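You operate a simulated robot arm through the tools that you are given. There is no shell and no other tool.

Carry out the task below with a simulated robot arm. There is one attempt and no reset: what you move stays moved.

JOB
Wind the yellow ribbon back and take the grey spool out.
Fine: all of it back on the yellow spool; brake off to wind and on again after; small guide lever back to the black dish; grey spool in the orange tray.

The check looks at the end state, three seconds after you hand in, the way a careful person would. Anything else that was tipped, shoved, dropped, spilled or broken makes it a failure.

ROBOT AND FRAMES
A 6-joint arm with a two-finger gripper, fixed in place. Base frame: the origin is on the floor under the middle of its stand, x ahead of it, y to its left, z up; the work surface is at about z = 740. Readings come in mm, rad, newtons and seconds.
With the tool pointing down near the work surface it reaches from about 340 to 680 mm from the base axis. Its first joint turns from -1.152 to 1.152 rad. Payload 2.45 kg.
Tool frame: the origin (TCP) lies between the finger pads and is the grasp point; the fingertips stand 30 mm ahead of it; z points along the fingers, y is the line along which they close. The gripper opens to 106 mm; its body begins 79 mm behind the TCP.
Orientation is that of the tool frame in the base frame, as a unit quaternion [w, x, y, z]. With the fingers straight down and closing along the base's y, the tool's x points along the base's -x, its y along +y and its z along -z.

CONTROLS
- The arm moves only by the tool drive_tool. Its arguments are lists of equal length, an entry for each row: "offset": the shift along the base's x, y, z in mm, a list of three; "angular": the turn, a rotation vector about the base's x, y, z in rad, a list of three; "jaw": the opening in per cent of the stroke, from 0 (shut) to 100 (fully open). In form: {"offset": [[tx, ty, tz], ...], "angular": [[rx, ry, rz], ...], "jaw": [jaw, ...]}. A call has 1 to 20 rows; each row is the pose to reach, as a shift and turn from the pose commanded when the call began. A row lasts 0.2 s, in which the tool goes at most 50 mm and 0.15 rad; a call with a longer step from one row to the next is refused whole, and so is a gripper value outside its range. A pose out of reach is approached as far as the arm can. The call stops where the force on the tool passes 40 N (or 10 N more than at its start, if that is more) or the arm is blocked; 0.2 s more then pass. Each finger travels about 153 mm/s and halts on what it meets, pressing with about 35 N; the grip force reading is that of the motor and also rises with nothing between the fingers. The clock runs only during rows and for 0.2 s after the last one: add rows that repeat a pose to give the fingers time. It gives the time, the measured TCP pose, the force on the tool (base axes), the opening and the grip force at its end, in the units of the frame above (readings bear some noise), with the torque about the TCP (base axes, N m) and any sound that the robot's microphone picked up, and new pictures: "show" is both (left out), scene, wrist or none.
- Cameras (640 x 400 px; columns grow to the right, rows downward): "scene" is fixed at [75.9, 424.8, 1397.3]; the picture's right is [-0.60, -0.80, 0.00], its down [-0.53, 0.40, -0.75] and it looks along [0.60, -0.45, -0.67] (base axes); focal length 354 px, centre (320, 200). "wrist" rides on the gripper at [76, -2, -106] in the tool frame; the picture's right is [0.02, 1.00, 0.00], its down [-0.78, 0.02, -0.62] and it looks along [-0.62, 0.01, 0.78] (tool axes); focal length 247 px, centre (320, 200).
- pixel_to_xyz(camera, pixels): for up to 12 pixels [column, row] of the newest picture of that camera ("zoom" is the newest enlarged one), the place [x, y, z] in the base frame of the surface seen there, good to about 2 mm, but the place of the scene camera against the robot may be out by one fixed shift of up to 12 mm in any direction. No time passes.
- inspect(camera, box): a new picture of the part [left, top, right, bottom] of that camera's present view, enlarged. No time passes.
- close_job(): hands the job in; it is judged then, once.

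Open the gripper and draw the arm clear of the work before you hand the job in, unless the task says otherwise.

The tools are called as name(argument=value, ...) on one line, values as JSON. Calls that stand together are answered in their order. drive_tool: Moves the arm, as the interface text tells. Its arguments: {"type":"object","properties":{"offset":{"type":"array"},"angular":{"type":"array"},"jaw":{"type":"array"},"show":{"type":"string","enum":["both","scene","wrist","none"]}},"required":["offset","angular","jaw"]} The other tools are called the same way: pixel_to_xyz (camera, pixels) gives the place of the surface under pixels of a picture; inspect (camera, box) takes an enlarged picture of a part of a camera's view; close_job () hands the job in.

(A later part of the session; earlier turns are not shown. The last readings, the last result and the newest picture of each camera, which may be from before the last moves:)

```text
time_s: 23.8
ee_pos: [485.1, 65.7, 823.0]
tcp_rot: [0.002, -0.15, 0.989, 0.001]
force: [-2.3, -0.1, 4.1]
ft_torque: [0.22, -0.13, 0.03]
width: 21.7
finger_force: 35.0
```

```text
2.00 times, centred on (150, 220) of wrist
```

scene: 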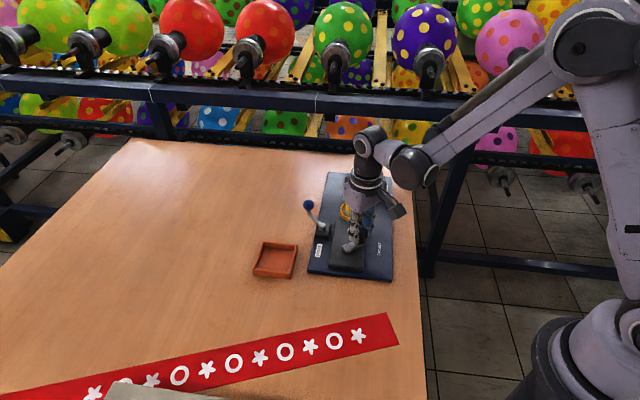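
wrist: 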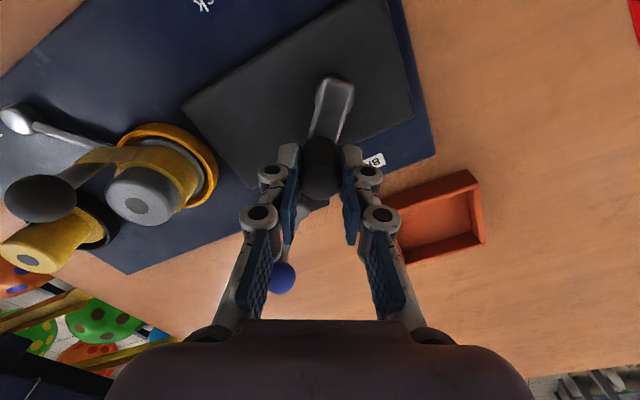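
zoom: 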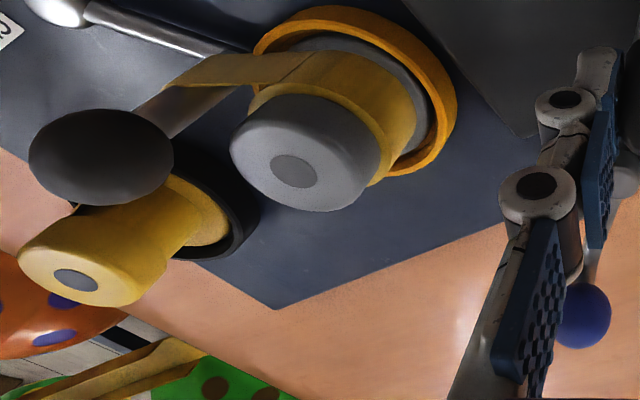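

Force is down to 2 N and the pack on grey is thinner: clockwise is right. I continue clockwise half a turn at a time.

drive_tool(offset=[[-1.57, -9.89, 0], [-6.11, -18.81, 0], [-13.19, -25.89, 0], [-22.11, -30.43, 0], [-32, -32, 0], [-41.89, -30.43, 0], [-50.81, -25.89, 0], [-57.89, -18.81, 0], [-62.43, -9.89, 0], [-64, 0, 0], [-62.43, 9.89, 0], [-57.89, 18.81, 0], [-50.81, 25.89, 0], [-41.89, 30.43, 0], [-32, 32, 0]], angular=[[0, 0, 0], [0, 0, 0], [0, 0, 0], [0, 0, 0], [0, 0, 0], [0, 0, 0], [0, 0, 0], [0, 0, 0], [0, 0, 0], [0, 0, 0], [0, 0, 0], [0, 0, 0], [0, 0, 0], [0, 0, 0], [0, 0, 0]], jaw=[0, 0, 0, 0, 0, 0, 0, 0, 0, 0, 0, 0, 0, 0, 0], show="wrist")

inspect(camera="wrist", box=[20, 120, 280, 320])

```text
time_s: 27.0
ee_pos: [451.1, 94.6, 822.9]
tcp_rot: [-0.001, -0.148, 0.989, 0.0]
force: [1.1, -9.8, 35.1]
ft_torque: [-0.42, 0.16, 0.0]
width: 21.8
finger_force: 34.6
```

wrist: 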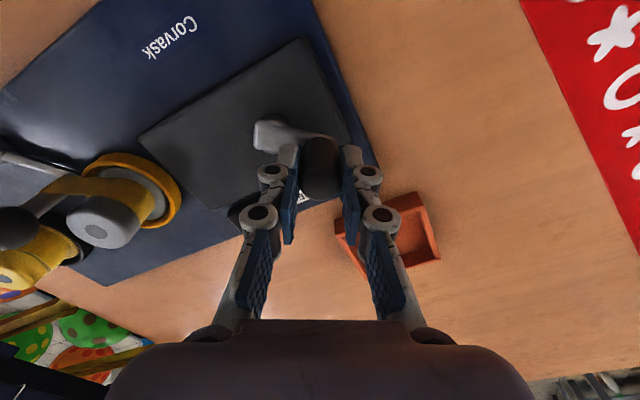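

```text
2.00 times, centred on (150, 220) of wrist
```

zoom: 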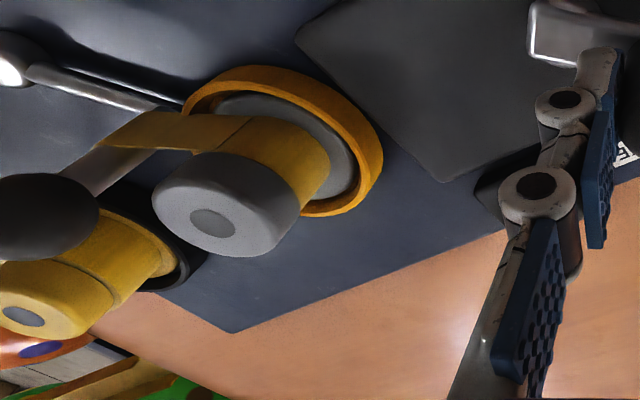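

The pack on grey is thinner still, but a 35 N vertical load built up from the handle rolling in the pads. I'll release and re-grip to relieve it.

drive_tool(offset=[[0, 0, 0], [0, 0, 0], [0, 0, 0]], angular=[[0, 0, 0], [0, 0, 0], [0, 0, 0]], jaw=[30, 30, 30], show="wrist")

```text
time_s: 27.8
ee_pos: [450.6, 96.6, 822.1]
tcp_rot: [0.0, -0.149, 0.989, 0.0]
force: [-0.3, 0.1, -0.6]
ft_torque: [0.02, -0.02, 0.04]
width: 31.7
finger_force: 0.1
```

wrist: 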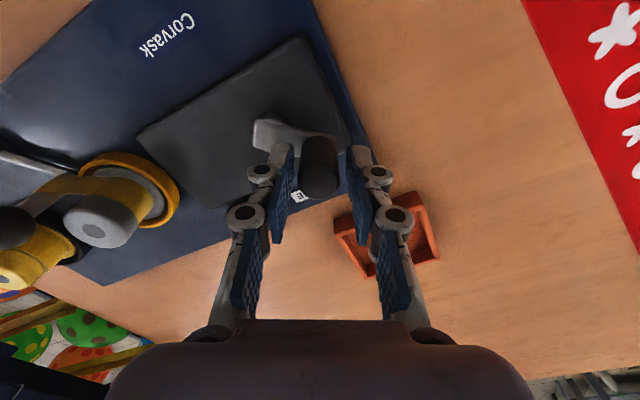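

Force is zero and the handle is still centred. I re-grip more gently and go on clockwise half a turn.

drive_tool(offset=[[0, 0, 0], [0, 0, 0], [0, 0, 0], [9.89, -1.57, 0], [18.81, -6.11, 0], [25.89, -13.19, 0], [30.43, -22.11, 0], [32, -32, 0], [30.43, -41.89, 0], [25.89, -50.81, 0], [18.81, -57.89, 0], [9.89, -62.43, 0], [0, -64, 0]], angular=[[0, 0, 0], [0, 0, 0], [0, 0, 0], [0, 0, 0], [0, 0, 0], [0, 0, 0], [0, 0, 0], [0, 0, 0], [0, 0, 0], [0, 0, 0], [0, 0, 0], [0, 0, 0], [0, 0, 0]], jaw=[15, 8, 8, 8, 8, 8, 8, 8, 8, 8, 8, 8, 8], show="wrist")

inspect(camera="wrist", box=[20, 120, 280, 320])

```text
time_s: 30.6
ee_pos: [452.8, 33.9, 821.6]
tcp_rot: [-0.002, -0.149, 0.989, 0.0]
force: [-1.8, -8.6, 0.1]
ft_torque: [-0.25, 0.2, 0.0]
width: 21.8
finger_force: 35.0
```

wrist: 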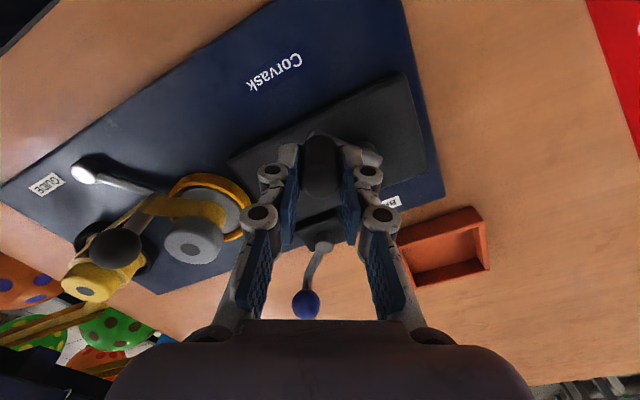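

```text
2.00 times, centred on (150, 220) of wrist
```

zoom: 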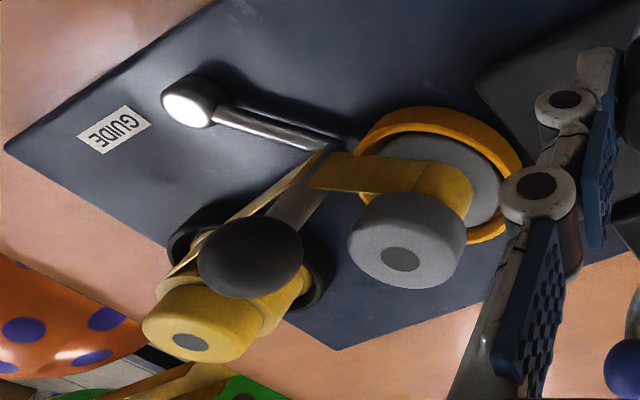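

The yellow pack has grown and grey's shrunk, ribbon taut. I continue another half turn clockwise (shifting the centre 0.8 mm toward −y).

drive_tool(offset=[[-9.89, 0.8, 0], [-18.81, 5.3, 0], [-25.89, 12.4, 0], [-30.43, 21.3, 0], [-32, 31.2, 0], [-30.43, 41.1, 0], [-25.89, 50.0, 0], [-18.81, 57.1, 0], [-9.89, 61.6, 0], [0, 63.2, 0]], angular=[[0, 0, 0], [0, 0, 0], [0, 0, 0], [0, 0, 0], [0, 0, 0], [0, 0, 0], [0, 0, 0], [0, 0, 0], [0, 0, 0], [0, 0, 0]], jaw=[12, 12, 12, 12, 12, 12, 12, 12, 12, 12], show="wrist")

inspect(camera="wrist", box=[0, 120, 260, 320])

```text
time_s: 32.8
ee_pos: [450.2, 97.5, 821.5]
tcp_rot: [-0.003, -0.15, 0.989, 0.002]
force: [-17.4, -0.3, 0.0]
ft_torque: [0.01, 0.63, -0.02]
width: 22.0
finger_force: 34.8
```

wrist: 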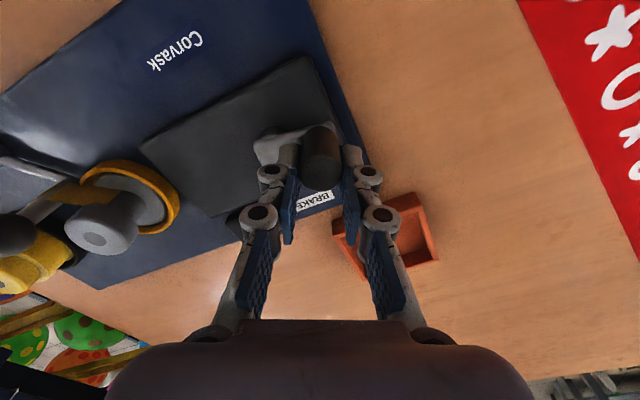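

```text
2.00 times, centred on (130, 220) of wrist
```

zoom: 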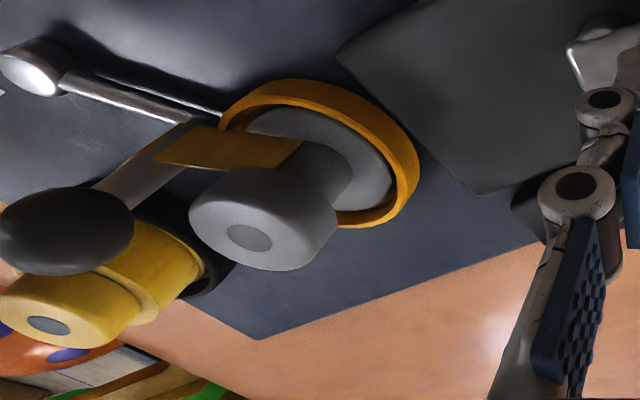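

Grey's core is now bare on the visible side and 17 N of resistance appeared along the crank's travel. I look closely before doing more.

inspect(camera="wrist", box=[40, 150, 190, 270])

inspect(camera="scene", box=[310, 150, 410, 240])

```text
3.33 times, centred on (115, 210) of wrist
```

zoom: 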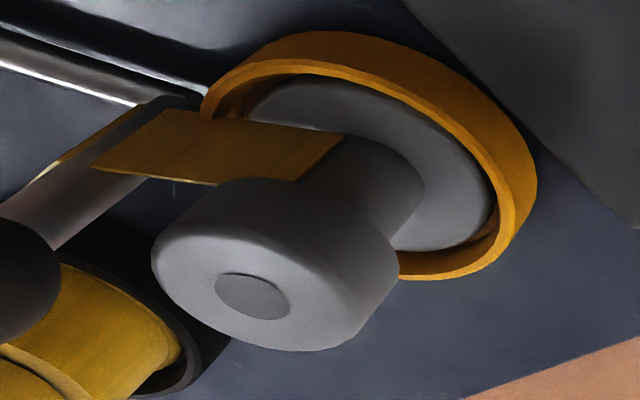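

```text
4.44 times, centred on (360, 195) of scene
```

zoom: 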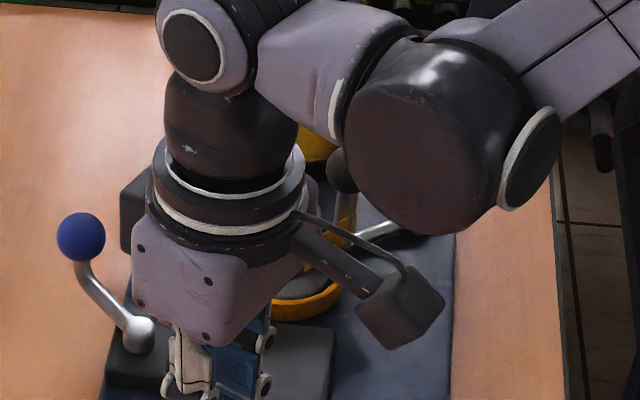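

The span from the post now meets the bare grey core directly. I measure the handle's true position relative to the grip to see whether the crank actually stopped.

inspect(camera="wrist", box=[230, 100, 400, 220])

pixel_to_xyz(camera="wrist", pixels=[[320, 150], [321, 170], [318, 180], [268, 148], [280, 138], [262, 140]])

```text
3.33 times, centred on (315, 160) of wrist
```

zoom: 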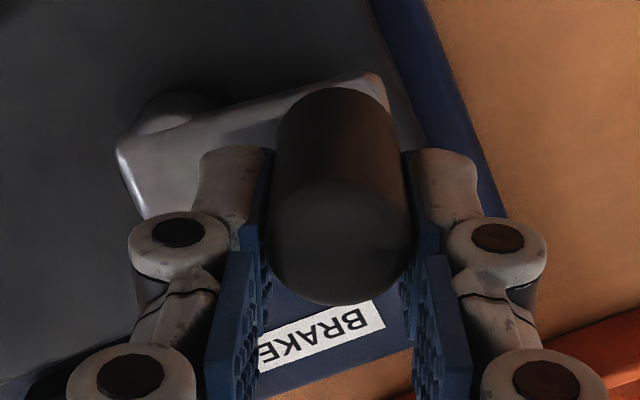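

```text
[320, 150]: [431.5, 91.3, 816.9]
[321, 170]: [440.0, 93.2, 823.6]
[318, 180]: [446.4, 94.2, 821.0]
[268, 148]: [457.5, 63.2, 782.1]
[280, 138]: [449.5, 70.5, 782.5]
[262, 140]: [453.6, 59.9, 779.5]
```

The handle top is really at ≈ (442,93.5) (crank ≈110°), while the pads slid ~9 mm past it: the crank has reached a firm end, i.e. fully rewound. I open the jaws and rise to look.

drive_tool(offset=[[0, 0, 0], [0, 0, 0], [0, 0, 0], [0, 0, 40], [0, 0, 80], [20, -20, 120], [40, -50, 150]], angular=[[0, 0, 0], [0, 0, 0], [0, 0, 0], [0, 0, 0], [0, 0, 0], [0, 0, -0.1], [0, 0, -0.2]], jaw=[35, 50, 50, 50, 60, 80, 100])

```text
time_s: 34.4
ee_pos: [492.8, 44.7, 971.9]
tcp_rot: [0.0, -0.049, 0.999, 0.0]
force: [-0.5, -0.3, -0.3]
ft_torque: [-0.01, -0.04, 0.02]
width: 106.2
finger_force: 0.0
```

scene: 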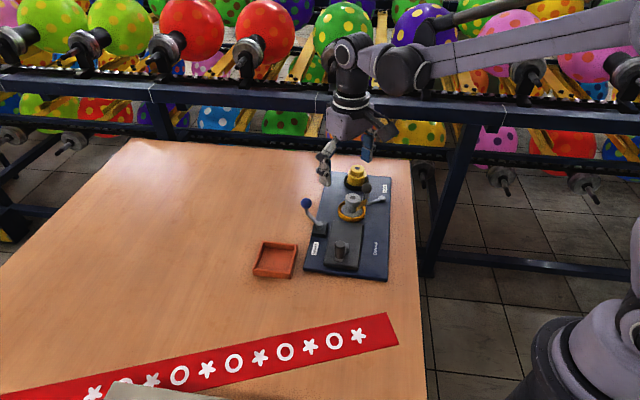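
wrist: 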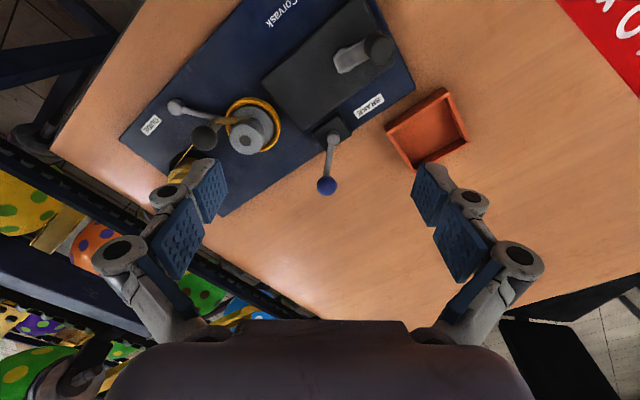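

The scene picture suggests the board's near edge may have shifted a few pixels (near-right corner ~ (387,280) versus (391,281) before). I'll zoom and measure the corners.

inspect(camera="scene", box=[240, 150, 410, 290])

pixel_to_xyz(camera="zoom", pixels=[[330, 62], [511, 78], [512, 375], [272, 345], [305, 215], [118, 350], [240, 270], [145, 262], [225, 365]])

```text
2.86 times, centred on (325, 220) of scene
```

zoom: 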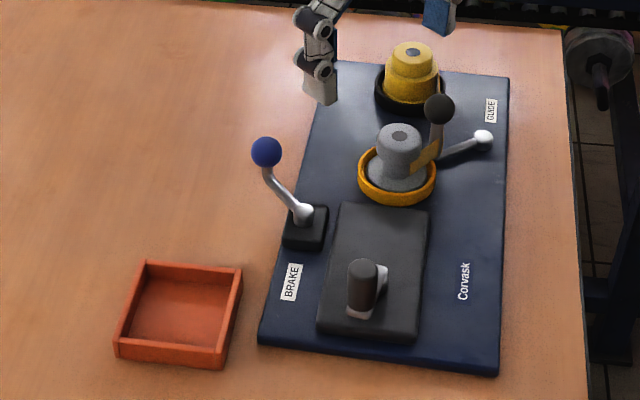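

```text
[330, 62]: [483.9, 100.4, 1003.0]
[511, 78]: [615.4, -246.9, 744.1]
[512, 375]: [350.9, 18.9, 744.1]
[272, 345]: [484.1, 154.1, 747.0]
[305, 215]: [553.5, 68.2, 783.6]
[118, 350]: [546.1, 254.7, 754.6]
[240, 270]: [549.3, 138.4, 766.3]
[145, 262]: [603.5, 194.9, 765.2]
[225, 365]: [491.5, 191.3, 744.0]
```

The near end of the board has indeed shifted (corner now ~ (499,375) vs (512,376) in the same zoom): the board is not bolted down. I'll measure its current corners with both cameras.

pixel_to_xyz(camera="zoom", pixels=[[496, 366], [264, 338], [505, 80], [509, 366], [440, 108], [482, 138], [408, 130], [412, 48], [266, 150], [303, 212], [362, 268]])

inspect(camera="wrist", box=[100, 0, 430, 230])

```text
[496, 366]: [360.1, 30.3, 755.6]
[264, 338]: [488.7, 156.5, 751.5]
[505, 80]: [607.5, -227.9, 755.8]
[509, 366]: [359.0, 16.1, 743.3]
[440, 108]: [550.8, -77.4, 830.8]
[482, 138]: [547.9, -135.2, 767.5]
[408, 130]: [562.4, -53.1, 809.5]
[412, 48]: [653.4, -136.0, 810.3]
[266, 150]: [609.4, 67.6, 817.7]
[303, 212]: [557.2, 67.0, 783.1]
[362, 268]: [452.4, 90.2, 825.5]
```

```text
1.74 times, centred on (265, 115) of wrist
```

zoom: 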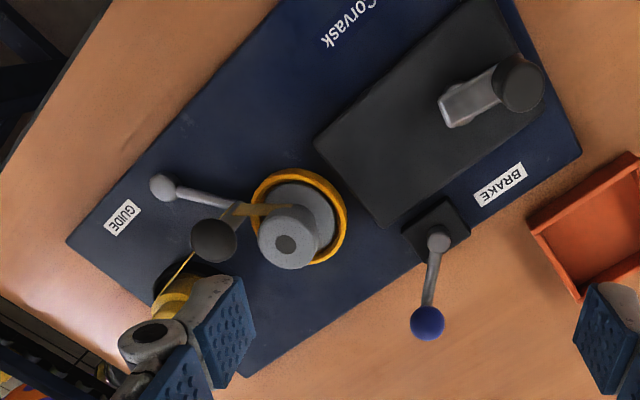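

I query the same landmarks from the wrist picture to quantify the shift.

pixel_to_xyz(camera="zoom", pixels=[[439, 238], [162, 186], [286, 243], [428, 322], [213, 240], [582, 150], [66, 240], [518, 82], [462, 100], [582, 296], [530, 225]])

```text
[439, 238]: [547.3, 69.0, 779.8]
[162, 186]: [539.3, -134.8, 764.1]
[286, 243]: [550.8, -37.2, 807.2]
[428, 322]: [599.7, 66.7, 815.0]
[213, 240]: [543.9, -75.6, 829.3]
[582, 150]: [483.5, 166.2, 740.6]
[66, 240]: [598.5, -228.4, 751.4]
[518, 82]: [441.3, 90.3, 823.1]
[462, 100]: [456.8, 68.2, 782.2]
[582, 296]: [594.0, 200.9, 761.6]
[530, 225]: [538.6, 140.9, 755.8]
```

The board has rotated about −0.02 rad (near end ~6–8 mm); I'll keep forces lower and consider restoring it later. Now I look closely at the ribbon between guide post and grey core.

inspect(camera="wrist", box=[160, 80, 290, 190])

inspect(camera="scene", box=[325, 155, 405, 225])

```text
3.64 times, centred on (225, 135) of wrist
```

zoom: 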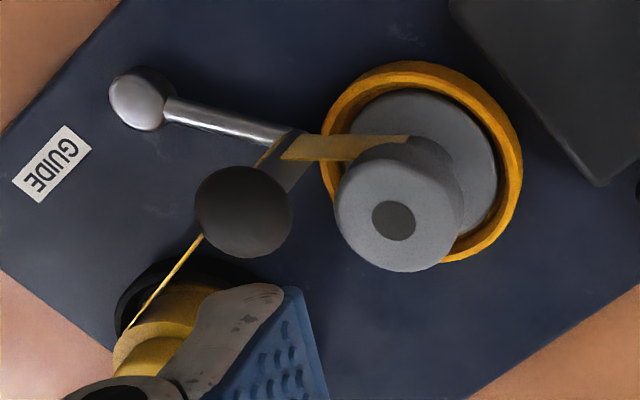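

```text
5.71 times, centred on (365, 190) of scene
```

zoom: 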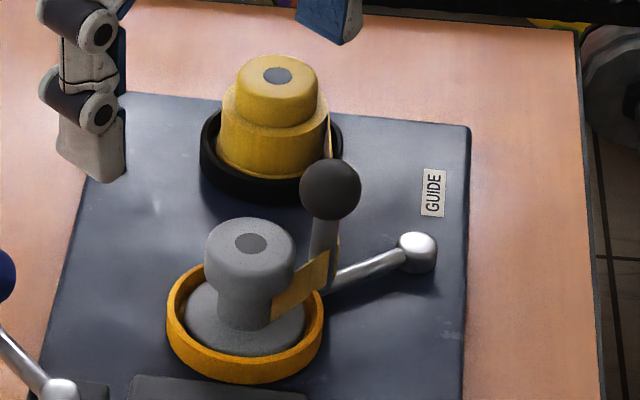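

Grey's core is bare, the crank sits at its end stop. Now the brake goes back: I move over the knob at about (600,67), jaws ~53 mm, tool aligned with the lever.

drive_tool(offset=[[22, 5, -10], [44, 10, -25], [66, 14, -45], [88, 18, -70], [107, 22, -94], [107, 22, -94]], angular=[[0, 0, -0.02], [0, 0, -0.04], [0, 0, -0.06], [0, 0, -0.08], [0, 0, -0.1], [0, 0, -0.1]], jaw=[90, 80, 70, 60, 50, 50], show="wrist")

pixel_to_xyz(camera="wrist", pixels=[[321, 135], [321, 45], [304, 134], [338, 134], [321, 150]])

```text
time_s: 35.8
ee_pos: [598.6, 69.9, 880.0]
tcp_rot: [-0.001, 0.001, 1.0, 0.0]
force: [-0.2, -0.4, -0.1]
ft_torque: [-0.02, -0.02, 0.0]
width: 52.9
finger_force: 0.2
```

wrist: 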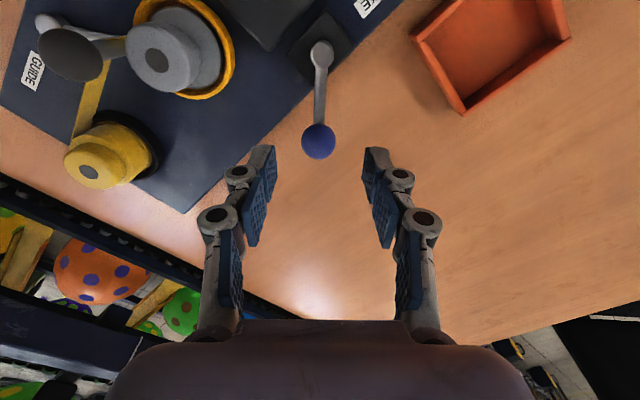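

```text
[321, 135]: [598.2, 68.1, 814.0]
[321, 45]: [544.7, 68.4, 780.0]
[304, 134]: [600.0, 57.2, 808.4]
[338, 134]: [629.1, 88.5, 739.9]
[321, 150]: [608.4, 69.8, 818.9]
```

Knob centre ≈ (601,67,807). I descend and close loosely (29 mm) around it.

drive_tool(offset=[[0.5, 0, -22], [0.5, 0, -44], [0.5, 0, -66], [0.5, 0, -66], [0.5, 0, -66], [0.5, 0, -66]], angular=[[0, 0, 0], [0, 0, 0], [0, 0, 0], [0, 0, 0], [0, 0, 0], [0, 0, 0]], jaw=[50, 50, 50, 40, 32, 27], show="wrist")

```text
time_s: 37.2
ee_pos: [599.4, 69.4, 813.2]
tcp_rot: [0.0, 0.001, 1.0, 0.0]
force: [-1.0, -0.1, -0.3]
ft_torque: [0.01, 0.02, 0.01]
width: 28.7
finger_force: 0.5
```

wrist: 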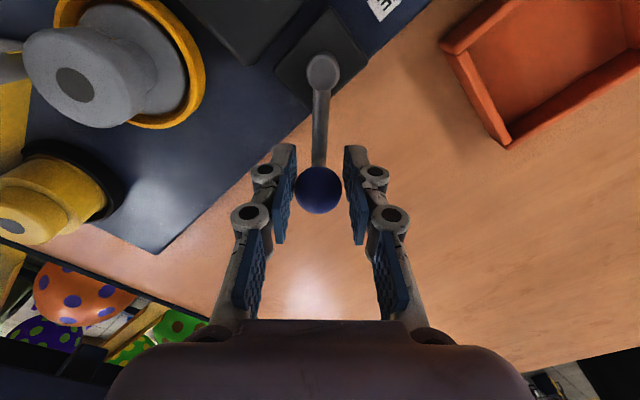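

The knob is caged at (318,190). I sweep the lever back counter‑clockwise along its arc to 0.6 rad first.

drive_tool(offset=[[0, 2.6, 0], [0, 5.25, 0], [-0.3, 7.8, 0], [-0.6, 10.5, 0], [-1.1, 13, 0], [-1.7, 15.6, 0], [-2.5, 18.1, 0], [-3.3, 20.6, 0], [-4.3, 23, 0], [-5.4, 25.4, 0], [-6.6, 27.7, 0], [-8, 30, 0]], angular=[[0, 0, 0.05], [0, 0, 0.1], [0, 0, 0.15], [0, 0, 0.2], [0, 0, 0.25], [0, 0, 0.3], [0, 0, 0.35], [0, 0, 0.4], [0, 0, 0.45], [0, 0, 0.5], [0, 0, 0.55], [0, 0, 0.6]], jaw=[27, 27, 27, 27, 27, 27, 27, 27, 27, 27, 27, 27], show="wrist")

```text
time_s: 39.8
ee_pos: [591.3, 99.2, 813.8]
tcp_rot: [0.0, -0.296, 0.955, 0.0]
force: [0.7, 0.1, -0.3]
ft_torque: [0.0, 0.02, 0.02]
width: 28.7
finger_force: 0.8
```

wrist: 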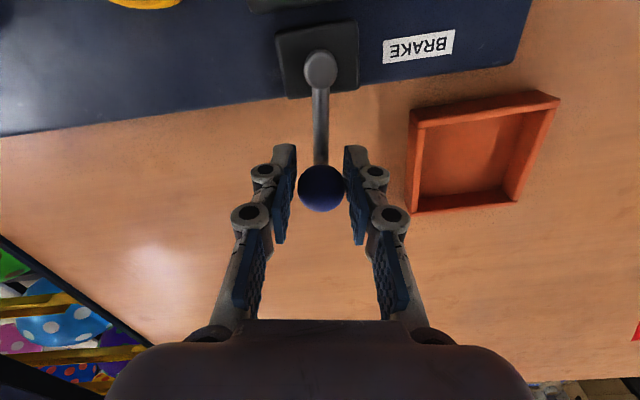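

Still free. I continue in small steps toward the original angle, watching for the stop.

drive_tool(offset=[[-1.45, 2.2, 0], [-3.0, 4.3, 0], [-4.66, 6.34, 0], [-6.4, 8.3, 0], [-7.9, 9.8, 0]], angular=[[0, 0, 0.05], [0, 0, 0.1], [0, 0, 0.15], [0, 0, 0.2], [0, 0, 0.24]], jaw=[27, 27, 27, 27, 27], show="wrist")

```text
time_s: 41.0
ee_pos: [583.4, 106.3, 813.7]
tcp_rot: [0.001, -0.407, 0.914, -0.002]
force: [4.9, -9.4, -0.7]
ft_torque: [-0.07, -0.04, -0.12]
width: 34.5
finger_force: 4.8
```

wrist: 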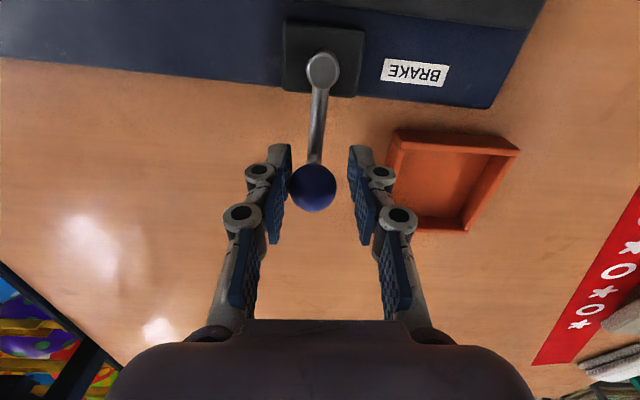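

The lever hit its end stop (10 N) at the original position, so the brake is on. I ease back, open and lift.

drive_tool(offset=[[1.5, -2, 0], [3, -4, 0], [3, -4, 0], [3, -4, 0], [3, -4, 30], [3, -4, 65], [0, -20, 100]], angular=[[0, 0, -0.04], [0, 0, -0.08], [0, 0, -0.08], [0, 0, -0.08], [0, 0, -0.08], [0, 0, -0.15], [0, 0, -0.25]], jaw=[30, 40, 50, 50, 50, 60, 80])

```text
time_s: 42.6
ee_pos: [586.7, 88.8, 914.0]
tcp_rot: [0.0, -0.29, 0.957, -0.001]
force: [-0.1, 0.3, 1.7]
ft_torque: [0.01, 0.01, -0.02]
width: 84.9
finger_force: 0.1
```

scene: 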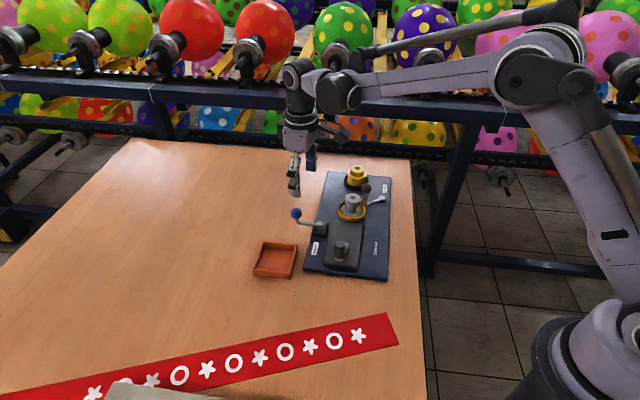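
wrist: 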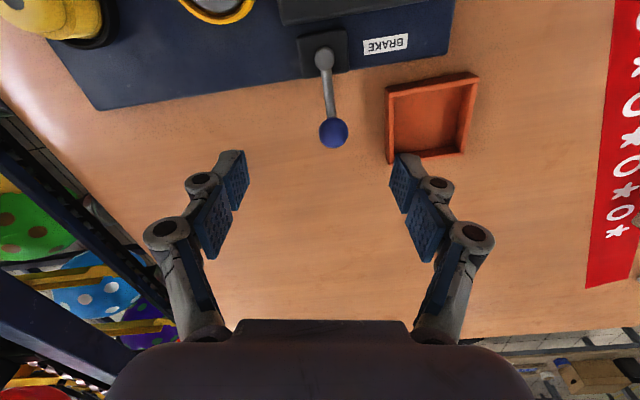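

The brake lever is back perpendicular to the board. Next is the guide lever: knob ≈ (544,−76), pivot ≈ (539,−135). I move above it with the tool turned so the fingers straddle it along its travel.

drive_tool(offset=[[-6, -23, 0], [-12, -46, 0], [-18, -70, 0], [-24, -93, 0], [-30, -116, 0], [-36, -140, 0], [-40.6, -162.8, 0], [-40.6, -162.8, 0]], angular=[[0, 0, 0.13], [0, 0, 0.26], [0, 0, 0.39], [0, 0, 0.52], [0, 0, 0.65], [0, 0, 0.78], [0, 0, 0.9], [0, 0, 0.9]], jaw=[70, 60, 55, 50, 50, 50, 50, 50])

```text
time_s: 44.4
ee_pos: [544.4, -75.3, 912.8]
tcp_rot: [-0.001, -0.678, 0.735, 0.0]
force: [-0.2, 0.2, -0.6]
ft_torque: [-0.01, -0.03, 0.0]
width: 53.0
finger_force: 0.2
```

scene: 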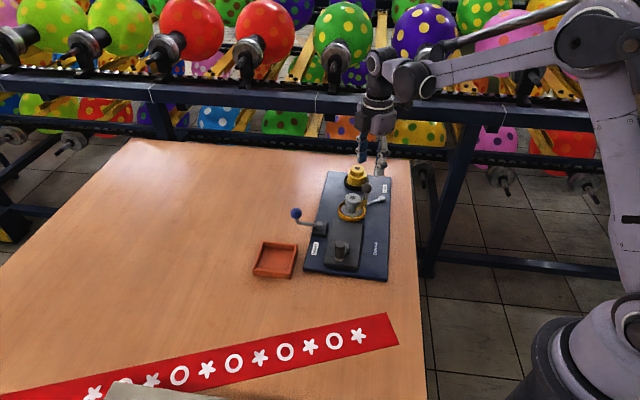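
wrist: 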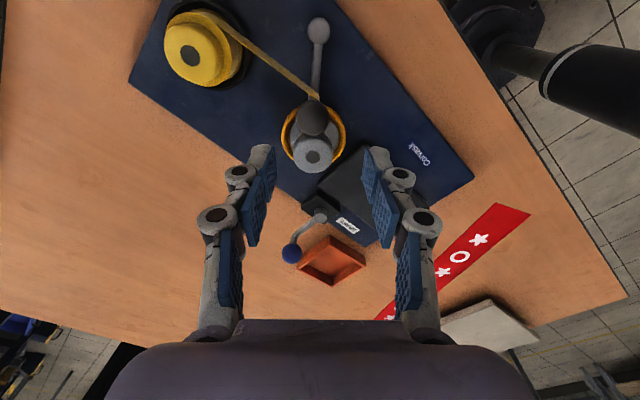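

The guide knob is at (313,120) between the fingers. I zoom in to see the ribbon/post and measure.

inspect(camera="wrist", box=[150, 0, 390, 200])

pixel_to_xyz(camera="wrist", pixels=[[313, 112], [300, 112], [326, 112], [313, 125], [318, 28], [314, 158], [190, 52], [316, 70]])

```text
2.00 times, centred on (270, 100) of wrist
```

zoom: 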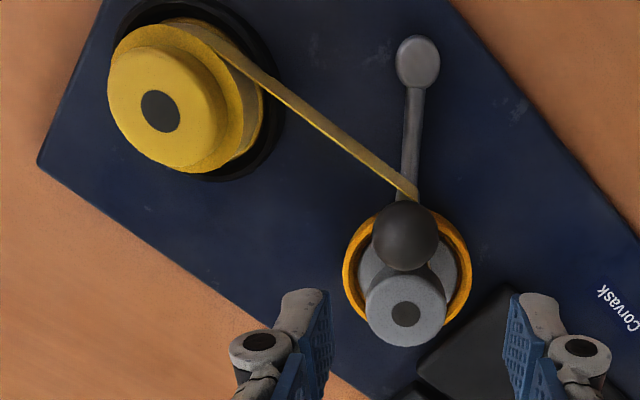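

```text
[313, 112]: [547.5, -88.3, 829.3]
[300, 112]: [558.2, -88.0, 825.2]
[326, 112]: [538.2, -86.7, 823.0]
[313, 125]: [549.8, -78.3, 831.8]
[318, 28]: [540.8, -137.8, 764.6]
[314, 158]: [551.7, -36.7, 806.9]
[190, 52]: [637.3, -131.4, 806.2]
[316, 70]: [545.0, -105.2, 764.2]
```

Correcting for parallax, the guide knob's centre is ≈ (550,−79.5,817), radius ~13.5; pivot ≈ (540,−136.5). I descend to z≈841 so tips stay above the grey spool and ribbon, and close loosely to ~34 mm.

drive_tool(offset=[[3, -1.5, -24], [6.3, -3.5, -48], [6.3, -3.5, -73], [6.3, -3.5, -73], [6.3, -3.5, -73], [6.3, -3.5, -73]], angular=[[0, 0, -0.05], [0, 0, -0.09], [0, 0, -0.09], [0, 0, -0.09], [0, 0, -0.09], [0, 0, -0.09]], jaw=[50, 50, 50, 42, 36, 32])

```text
time_s: 45.8
ee_pos: [551.2, -80.9, 841.5]
tcp_rot: [0.0, -0.644, 0.765, 0.0]
force: [-0.6, -0.1, -1.4]
ft_torque: [-0.01, 0.01, 0.04]
width: 33.9
finger_force: 0.0
```

scene: 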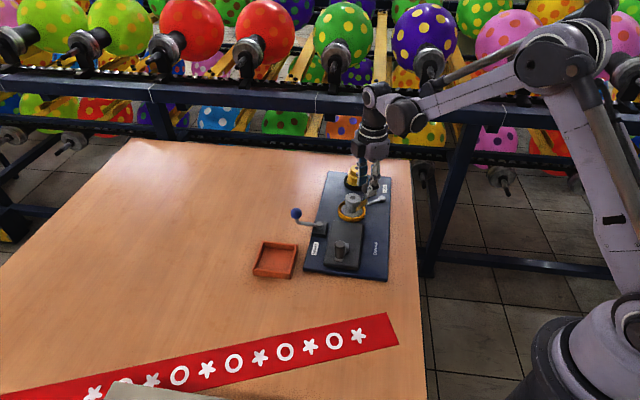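
wrist: 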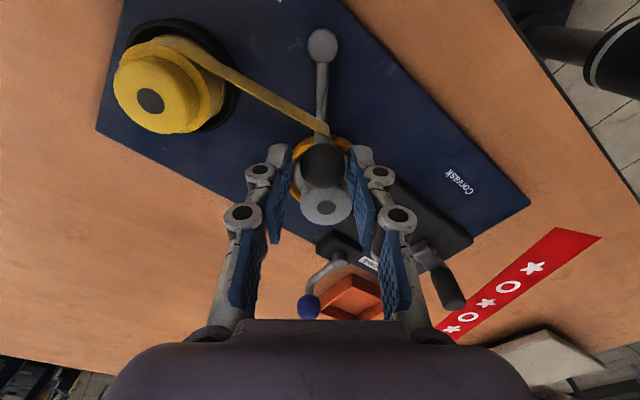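

The knob is caged without force. I swing the guide lever clockwise about its pivot by 0.36 rad in small steps, watching the ribbon and the force.

drive_tool(offset=[[3.4, -0.7, 0], [6.75, -1.6, 0], [10.05, -2.7, 0], [13.3, -4.0, 0], [16.4, -5.5, 0], [19.5, -7.2, 0]], angular=[[0, 0, -0.06], [0, 0, -0.12], [0, 0, -0.18], [0, 0, -0.24], [0, 0, -0.3], [0, 0, -0.36]], jaw=[32, 32, 32, 32, 32, 32])

```text
time_s: 47.2
ee_pos: [569.7, -86.2, 840.7]
tcp_rot: [0.0, -0.496, 0.869, 0.0]
force: [0.1, 0.4, -0.2]
ft_torque: [0.04, -0.02, 0.0]
width: 33.9
finger_force: 0.2
```

scene: 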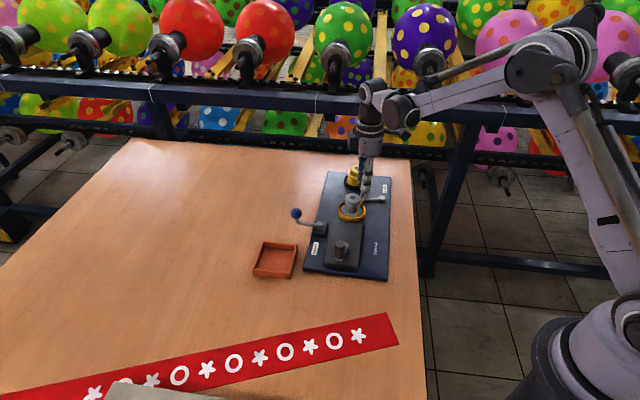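
wrist: 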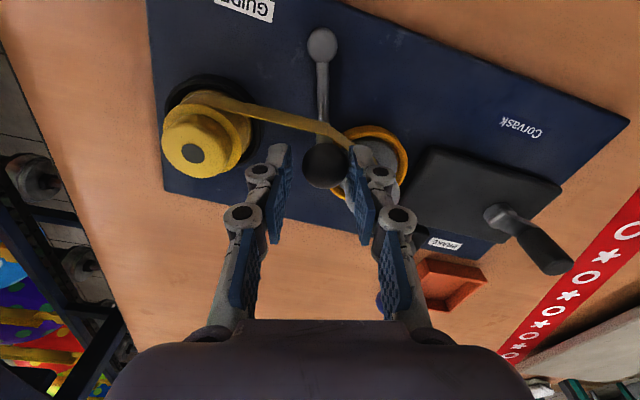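

It swings freely with the ribbon following. I continue another ~0.48 rad.

drive_tool(offset=[[2.96, -1.87, 0], [5.79, -3.92, 0], [8.47, -6.11, 0], [11.03, -8.47, 0], [13.44, -10.97, 0], [15.69, -13.62, 0], [17.79, -16.4, 0], [19.71, -19.3, 0]], angular=[[0, 0, -0.06], [0, 0, -0.12], [0, 0, -0.18], [0, 0, -0.24], [0, 0, -0.3], [0, 0, -0.36], [0, 0, -0.42], [0, 0, -0.48]], jaw=[32, 32, 32, 32, 32, 32, 32, 32])

```text
time_s: 49.0
ee_pos: [588.6, -105.6, 840.4]
tcp_rot: [0.0, -0.275, 0.961, 0.0]
force: [-0.6, 1.1, -0.1]
ft_torque: [-0.01, 0.01, 0.01]
width: 33.9
finger_force: 0.4
```

scene: 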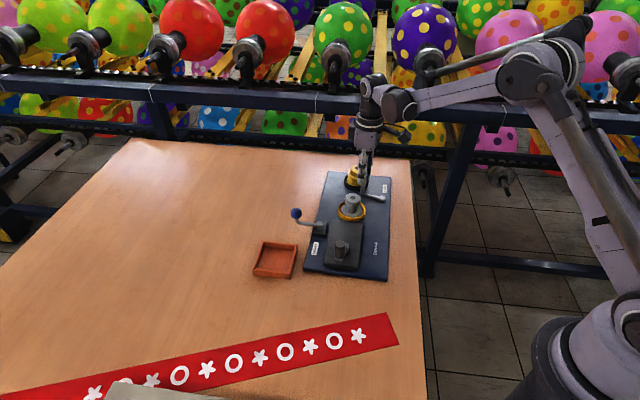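
wrist: 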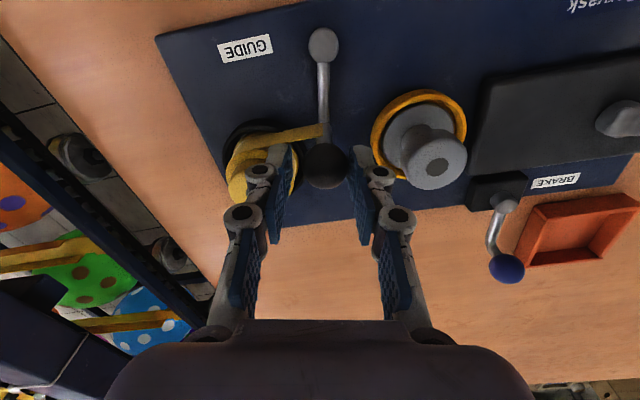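

The ribbon's end has come off the grey core and now rides on the guide post. I keep swinging toward the black dish in small steps.

drive_tool(offset=[[1.73, -3.0, 0], [3.3, -6.1, 0], [4.7, -9.3, 0], [5.9, -12.6, 0], [6.85, -15.9, 0]], angular=[[0, 0, -0.06], [0, 0, -0.12], [0, 0, -0.18], [0, 0, -0.24], [0, 0, -0.3]], jaw=[32, 32, 32, 32, 32])

```text
time_s: 50.2
ee_pos: [596.2, -121.5, 840.8]
tcp_rot: [0.0, -0.129, 0.992, 0.0]
force: [-0.3, -0.2, -1.3]
ft_torque: [-0.01, -0.03, 0.0]
width: 33.9
finger_force: 0.0
```

scene: 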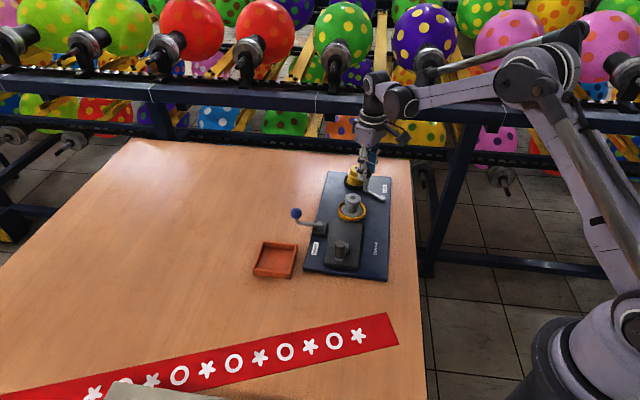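
wrist: 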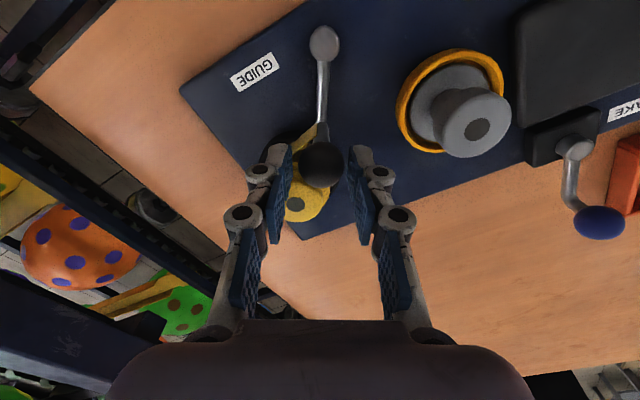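

Close to the dish now; the left finger is above the yellow spool cap, so I raise 3 mm and continue in finer steps to find the stop.

drive_tool(offset=[[0, 0, 3], [0.66, -2.8, 3], [1.19, -5.7, 3], [1.56, -8.5, 3]], angular=[[0, 0, 0], [0, 0, -0.05], [0, 0, -0.1], [0, 0, -0.15]], jaw=[32, 32, 32, 32], show="wrist")

```text
time_s: 51.2
ee_pos: [597.2, -128.2, 843.3]
tcp_rot: [0.0, -0.054, 0.999, -0.001]
force: [-0.9, 0.2, -0.7]
ft_torque: [0.0, 0.0, -0.01]
width: 34.1
finger_force: 0.1
```

wrist: 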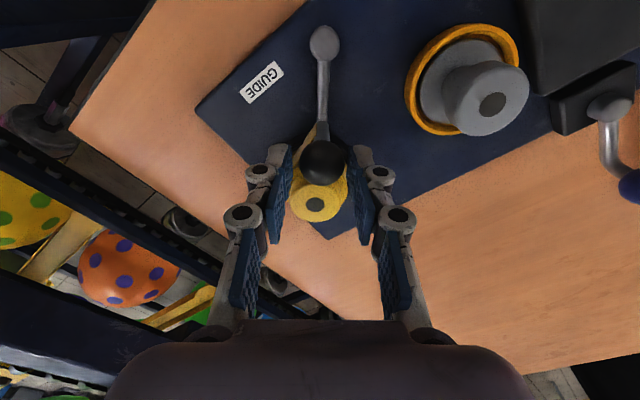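

Still free; I go on by another 0.15 rad looking for the stop.

drive_tool(offset=[[0.23, -2.9, 0], [0.33, -5.8, 0], [0.27, -8.7, 0]], angular=[[0, 0, -0.05], [0, 0, -0.1], [0, 0, -0.15]], jaw=[32, 32, 32], show="wrist")

```text
time_s: 52.0
ee_pos: [597.9, -136.7, 842.9]
tcp_rot: [-0.001, 0.019, 1.0, 0.002]
force: [-4.4, 12.6, -2.4]
ft_torque: [0.27, 0.16, 0.07]
width: 41.8
finger_force: 6.3
```

wrist: 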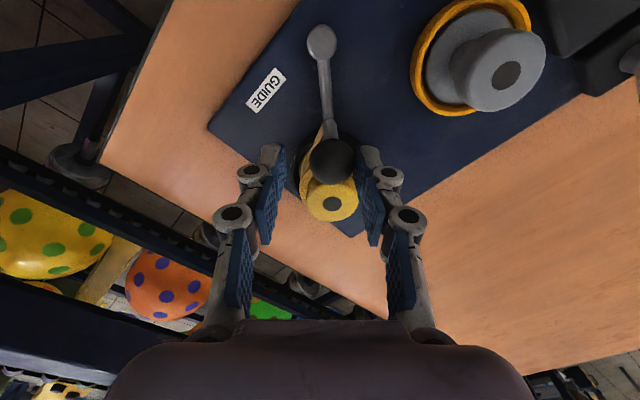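

The lever met its stop at the black dish (12.6 N). I back off, open, and lift straight up.

drive_tool(offset=[[0, 4, 0], [0, 7, 0], [0, 7, 0], [0, 7, 0], [0, 7, 35], [0, 7, 75], [-15, 20, 110], [-30, 40, 140]], angular=[[0, 0, 0.05], [0, 0, 0.08], [0, 0, 0.08], [0, 0, 0.08], [0, 0, 0.08], [0, 0, 0.08], [0, 0, 0.05], [0, 0, 0.0]], jaw=[38, 45, 55, 58, 58, 70, 90, 100])

inspect(camera="scene", box=[240, 150, 410, 290])

inspect(camera="wrist", box=[150, 0, 450, 190])

```text
time_s: 53.8
ee_pos: [569.6, -97.0, 981.8]
tcp_rot: [0.0, 0.021, 1.0, 0.0]
force: [0.2, 0.1, 0.5]
ft_torque: [0.0, -0.01, 0.01]
width: 105.9
finger_force: 0.1
```

scene: 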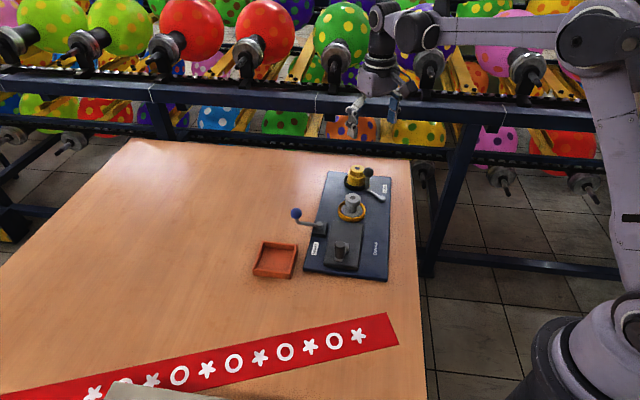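
wrist: 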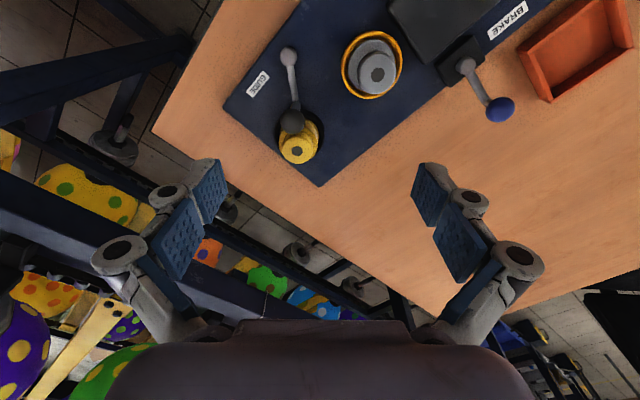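

```text
2.86 times, centred on (325, 220) of scene
```

zoom: 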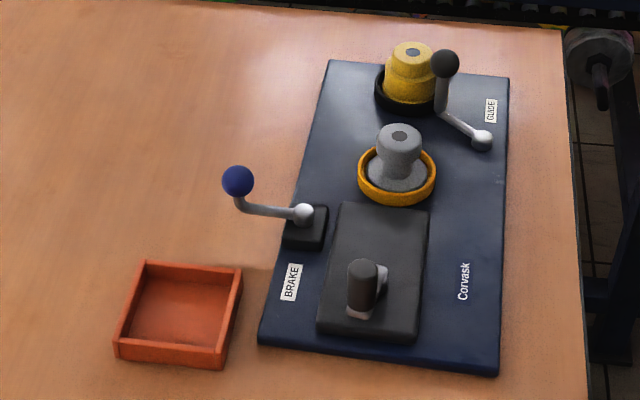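

```text
2.11 times, centred on (300, 95) of wrist
```

zoom: 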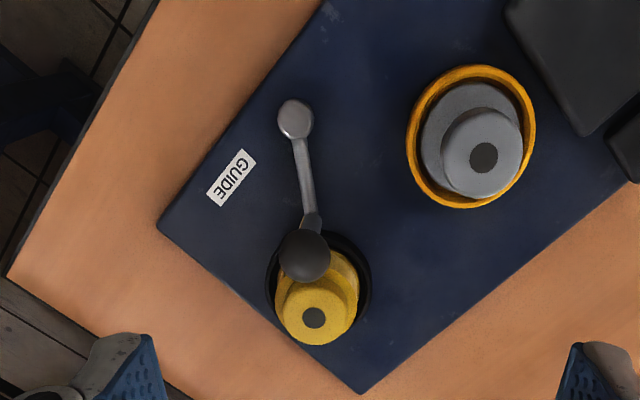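

The guide lever points at the black dish and the grey spool is bare. I check the yellow spool closely for any loose ribbon.

inspect(camera="scene", box=[335, 155, 395, 205])

inspect(camera="wrist", box=[250, 80, 350, 180])

```text
8.00 times, centred on (365, 180) of scene
```

zoom: 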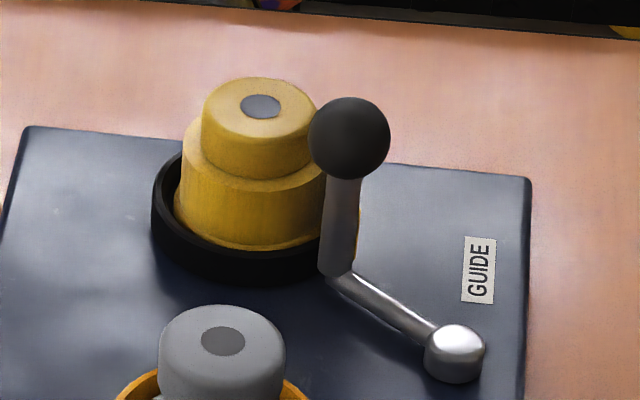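

```text
4.00 times, centred on (300, 130) of wrist
```

zoom: 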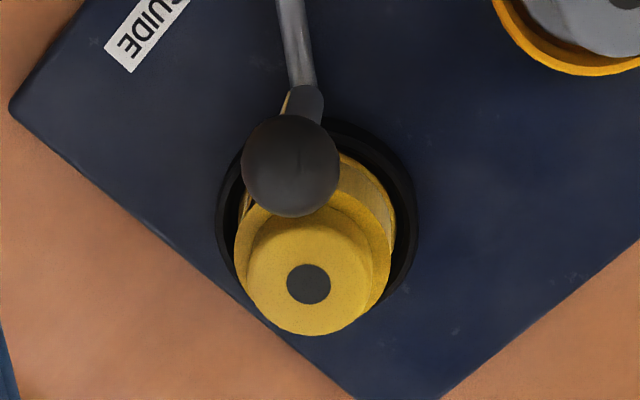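

Only the ribbon's parked end at the post is visible; the rest is on yellow. Next I measure the grey spool cap and the tray for the transfer.

pixel_to_xyz(camera="wrist", pixels=[[377, 74], [365, 72], [388, 72], [376, 60], [376, 85], [360, 50], [400, 68], [536, 100], [606, 2], [525, 50], [632, 48], [575, 50]])

```text
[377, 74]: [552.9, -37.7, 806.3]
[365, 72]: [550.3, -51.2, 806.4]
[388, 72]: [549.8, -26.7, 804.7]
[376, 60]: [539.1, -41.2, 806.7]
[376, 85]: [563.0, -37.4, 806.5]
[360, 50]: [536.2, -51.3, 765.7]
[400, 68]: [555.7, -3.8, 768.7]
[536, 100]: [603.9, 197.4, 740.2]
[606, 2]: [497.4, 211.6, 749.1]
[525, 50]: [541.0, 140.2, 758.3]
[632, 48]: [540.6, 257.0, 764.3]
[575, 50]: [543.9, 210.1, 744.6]
```

Grey cap centre ≈ (551.3,−38.8), top z≈806.5; tray centre ≈ (538,198). I move above the grey spool with a 75 mm opening.

drive_tool(offset=[[-4, 15, -26], [-8, 30, -52], [-13, 45, -78], [-17, 60, -104], [-17, 60, -104]], angular=[[0, 0, 0.01], [0, 0, 0.02], [0, 0, 0.03], [0, 0, 0.04], [0, 0, 0.04]], jaw=[90, 80, 72, 70, 70], show="wrist")

inspect(camera="wrist", box=[240, 80, 400, 200])

```text
time_s: 55.0
ee_pos: [553.0, -36.8, 878.6]
tcp_rot: [0.0, 0.001, 1.0, 0.0]
force: [0.3, 0.1, 0.5]
ft_torque: [0.01, -0.01, 0.0]
width: 74.3
finger_force: 0.1
```

wrist: 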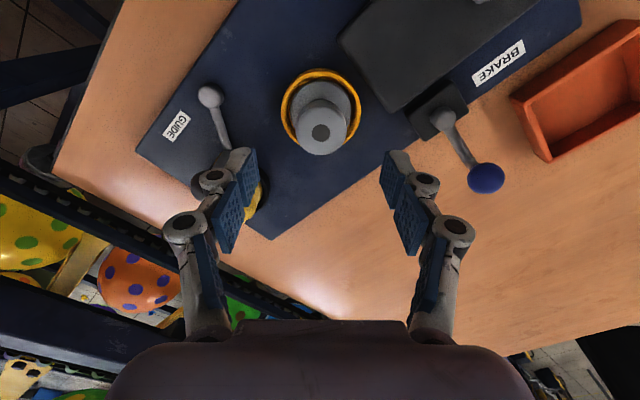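

```text
3.33 times, centred on (320, 140) of wrist
```

zoom: 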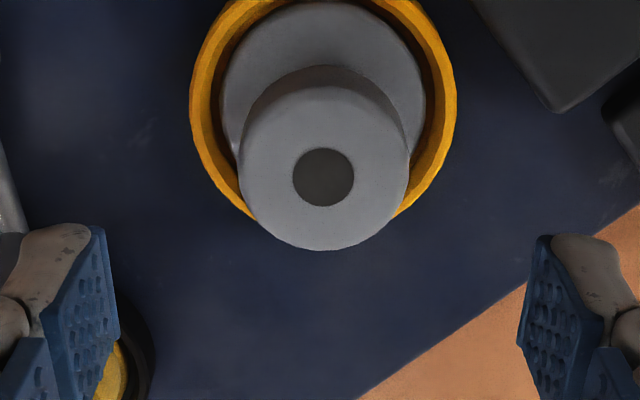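

The cap (Ø≈40) is centred under the tool within 1 mm. I descend to z≈812 and close to 44 mm.

drive_tool(offset=[[0.5, -0.3, -23], [0.9, -0.5, -46], [0.9, -0.5, -68], [0.9, -0.5, -68], [0.9, -0.5, -68], [0.9, -0.5, -68]], angular=[[0, 0, 0], [0, 0, 0], [0, 0, 0], [0, 0, 0], [0, 0, 0], [0, 0, 0]], jaw=[70, 70, 70, 60, 50, 42])

```text
time_s: 56.4
ee_pos: [552.6, -37.0, 811.1]
tcp_rot: [0.0, 0.0, 1.0, 0.0]
force: [0.6, -0.1, 0.3]
ft_torque: [-0.01, -0.01, 0.01]
width: 44.6
finger_force: 0.1
```

scene: 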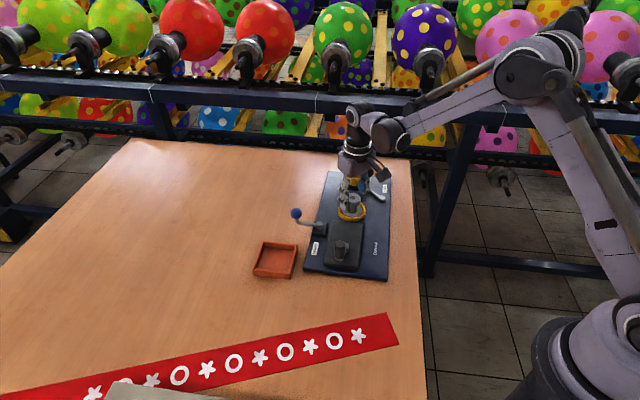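
wrist: 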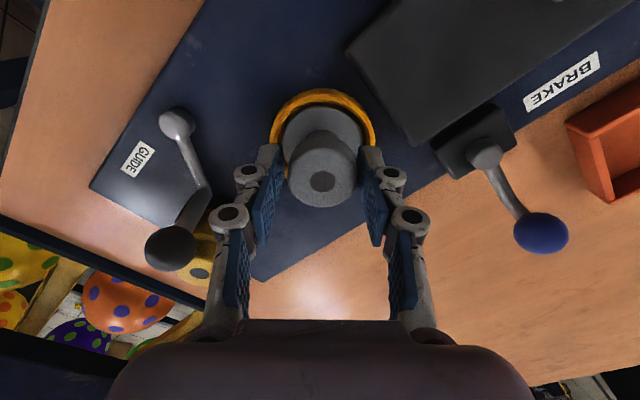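

The spool cap is centred between the pads at (322,180). I close gently and then firmly on it.

drive_tool(offset=[[0, 0, 0], [0, 0, 0], [0, 0, 0], [0, 0, 0], [0, 0, 0]], angular=[[0, 0, 0], [0, 0, 0], [0, 0, 0], [0, 0, 0], [0, 0, 0]], jaw=[40, 38, 36, 30, 25], show="wrist")

```text
time_s: 57.6
ee_pos: [553.3, -38.1, 812.0]
tcp_rot: [0.0, 0.0, 1.0, 0.0]
force: [0.5, 1.4, 2.4]
ft_torque: [0.01, 0.01, -0.04]
width: 37.2
finger_force: 35.7
```

wrist: 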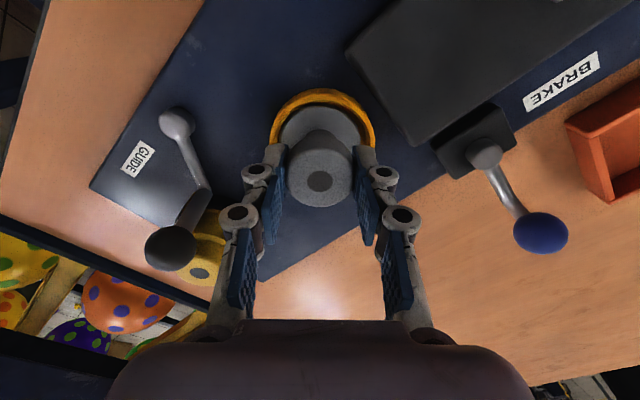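

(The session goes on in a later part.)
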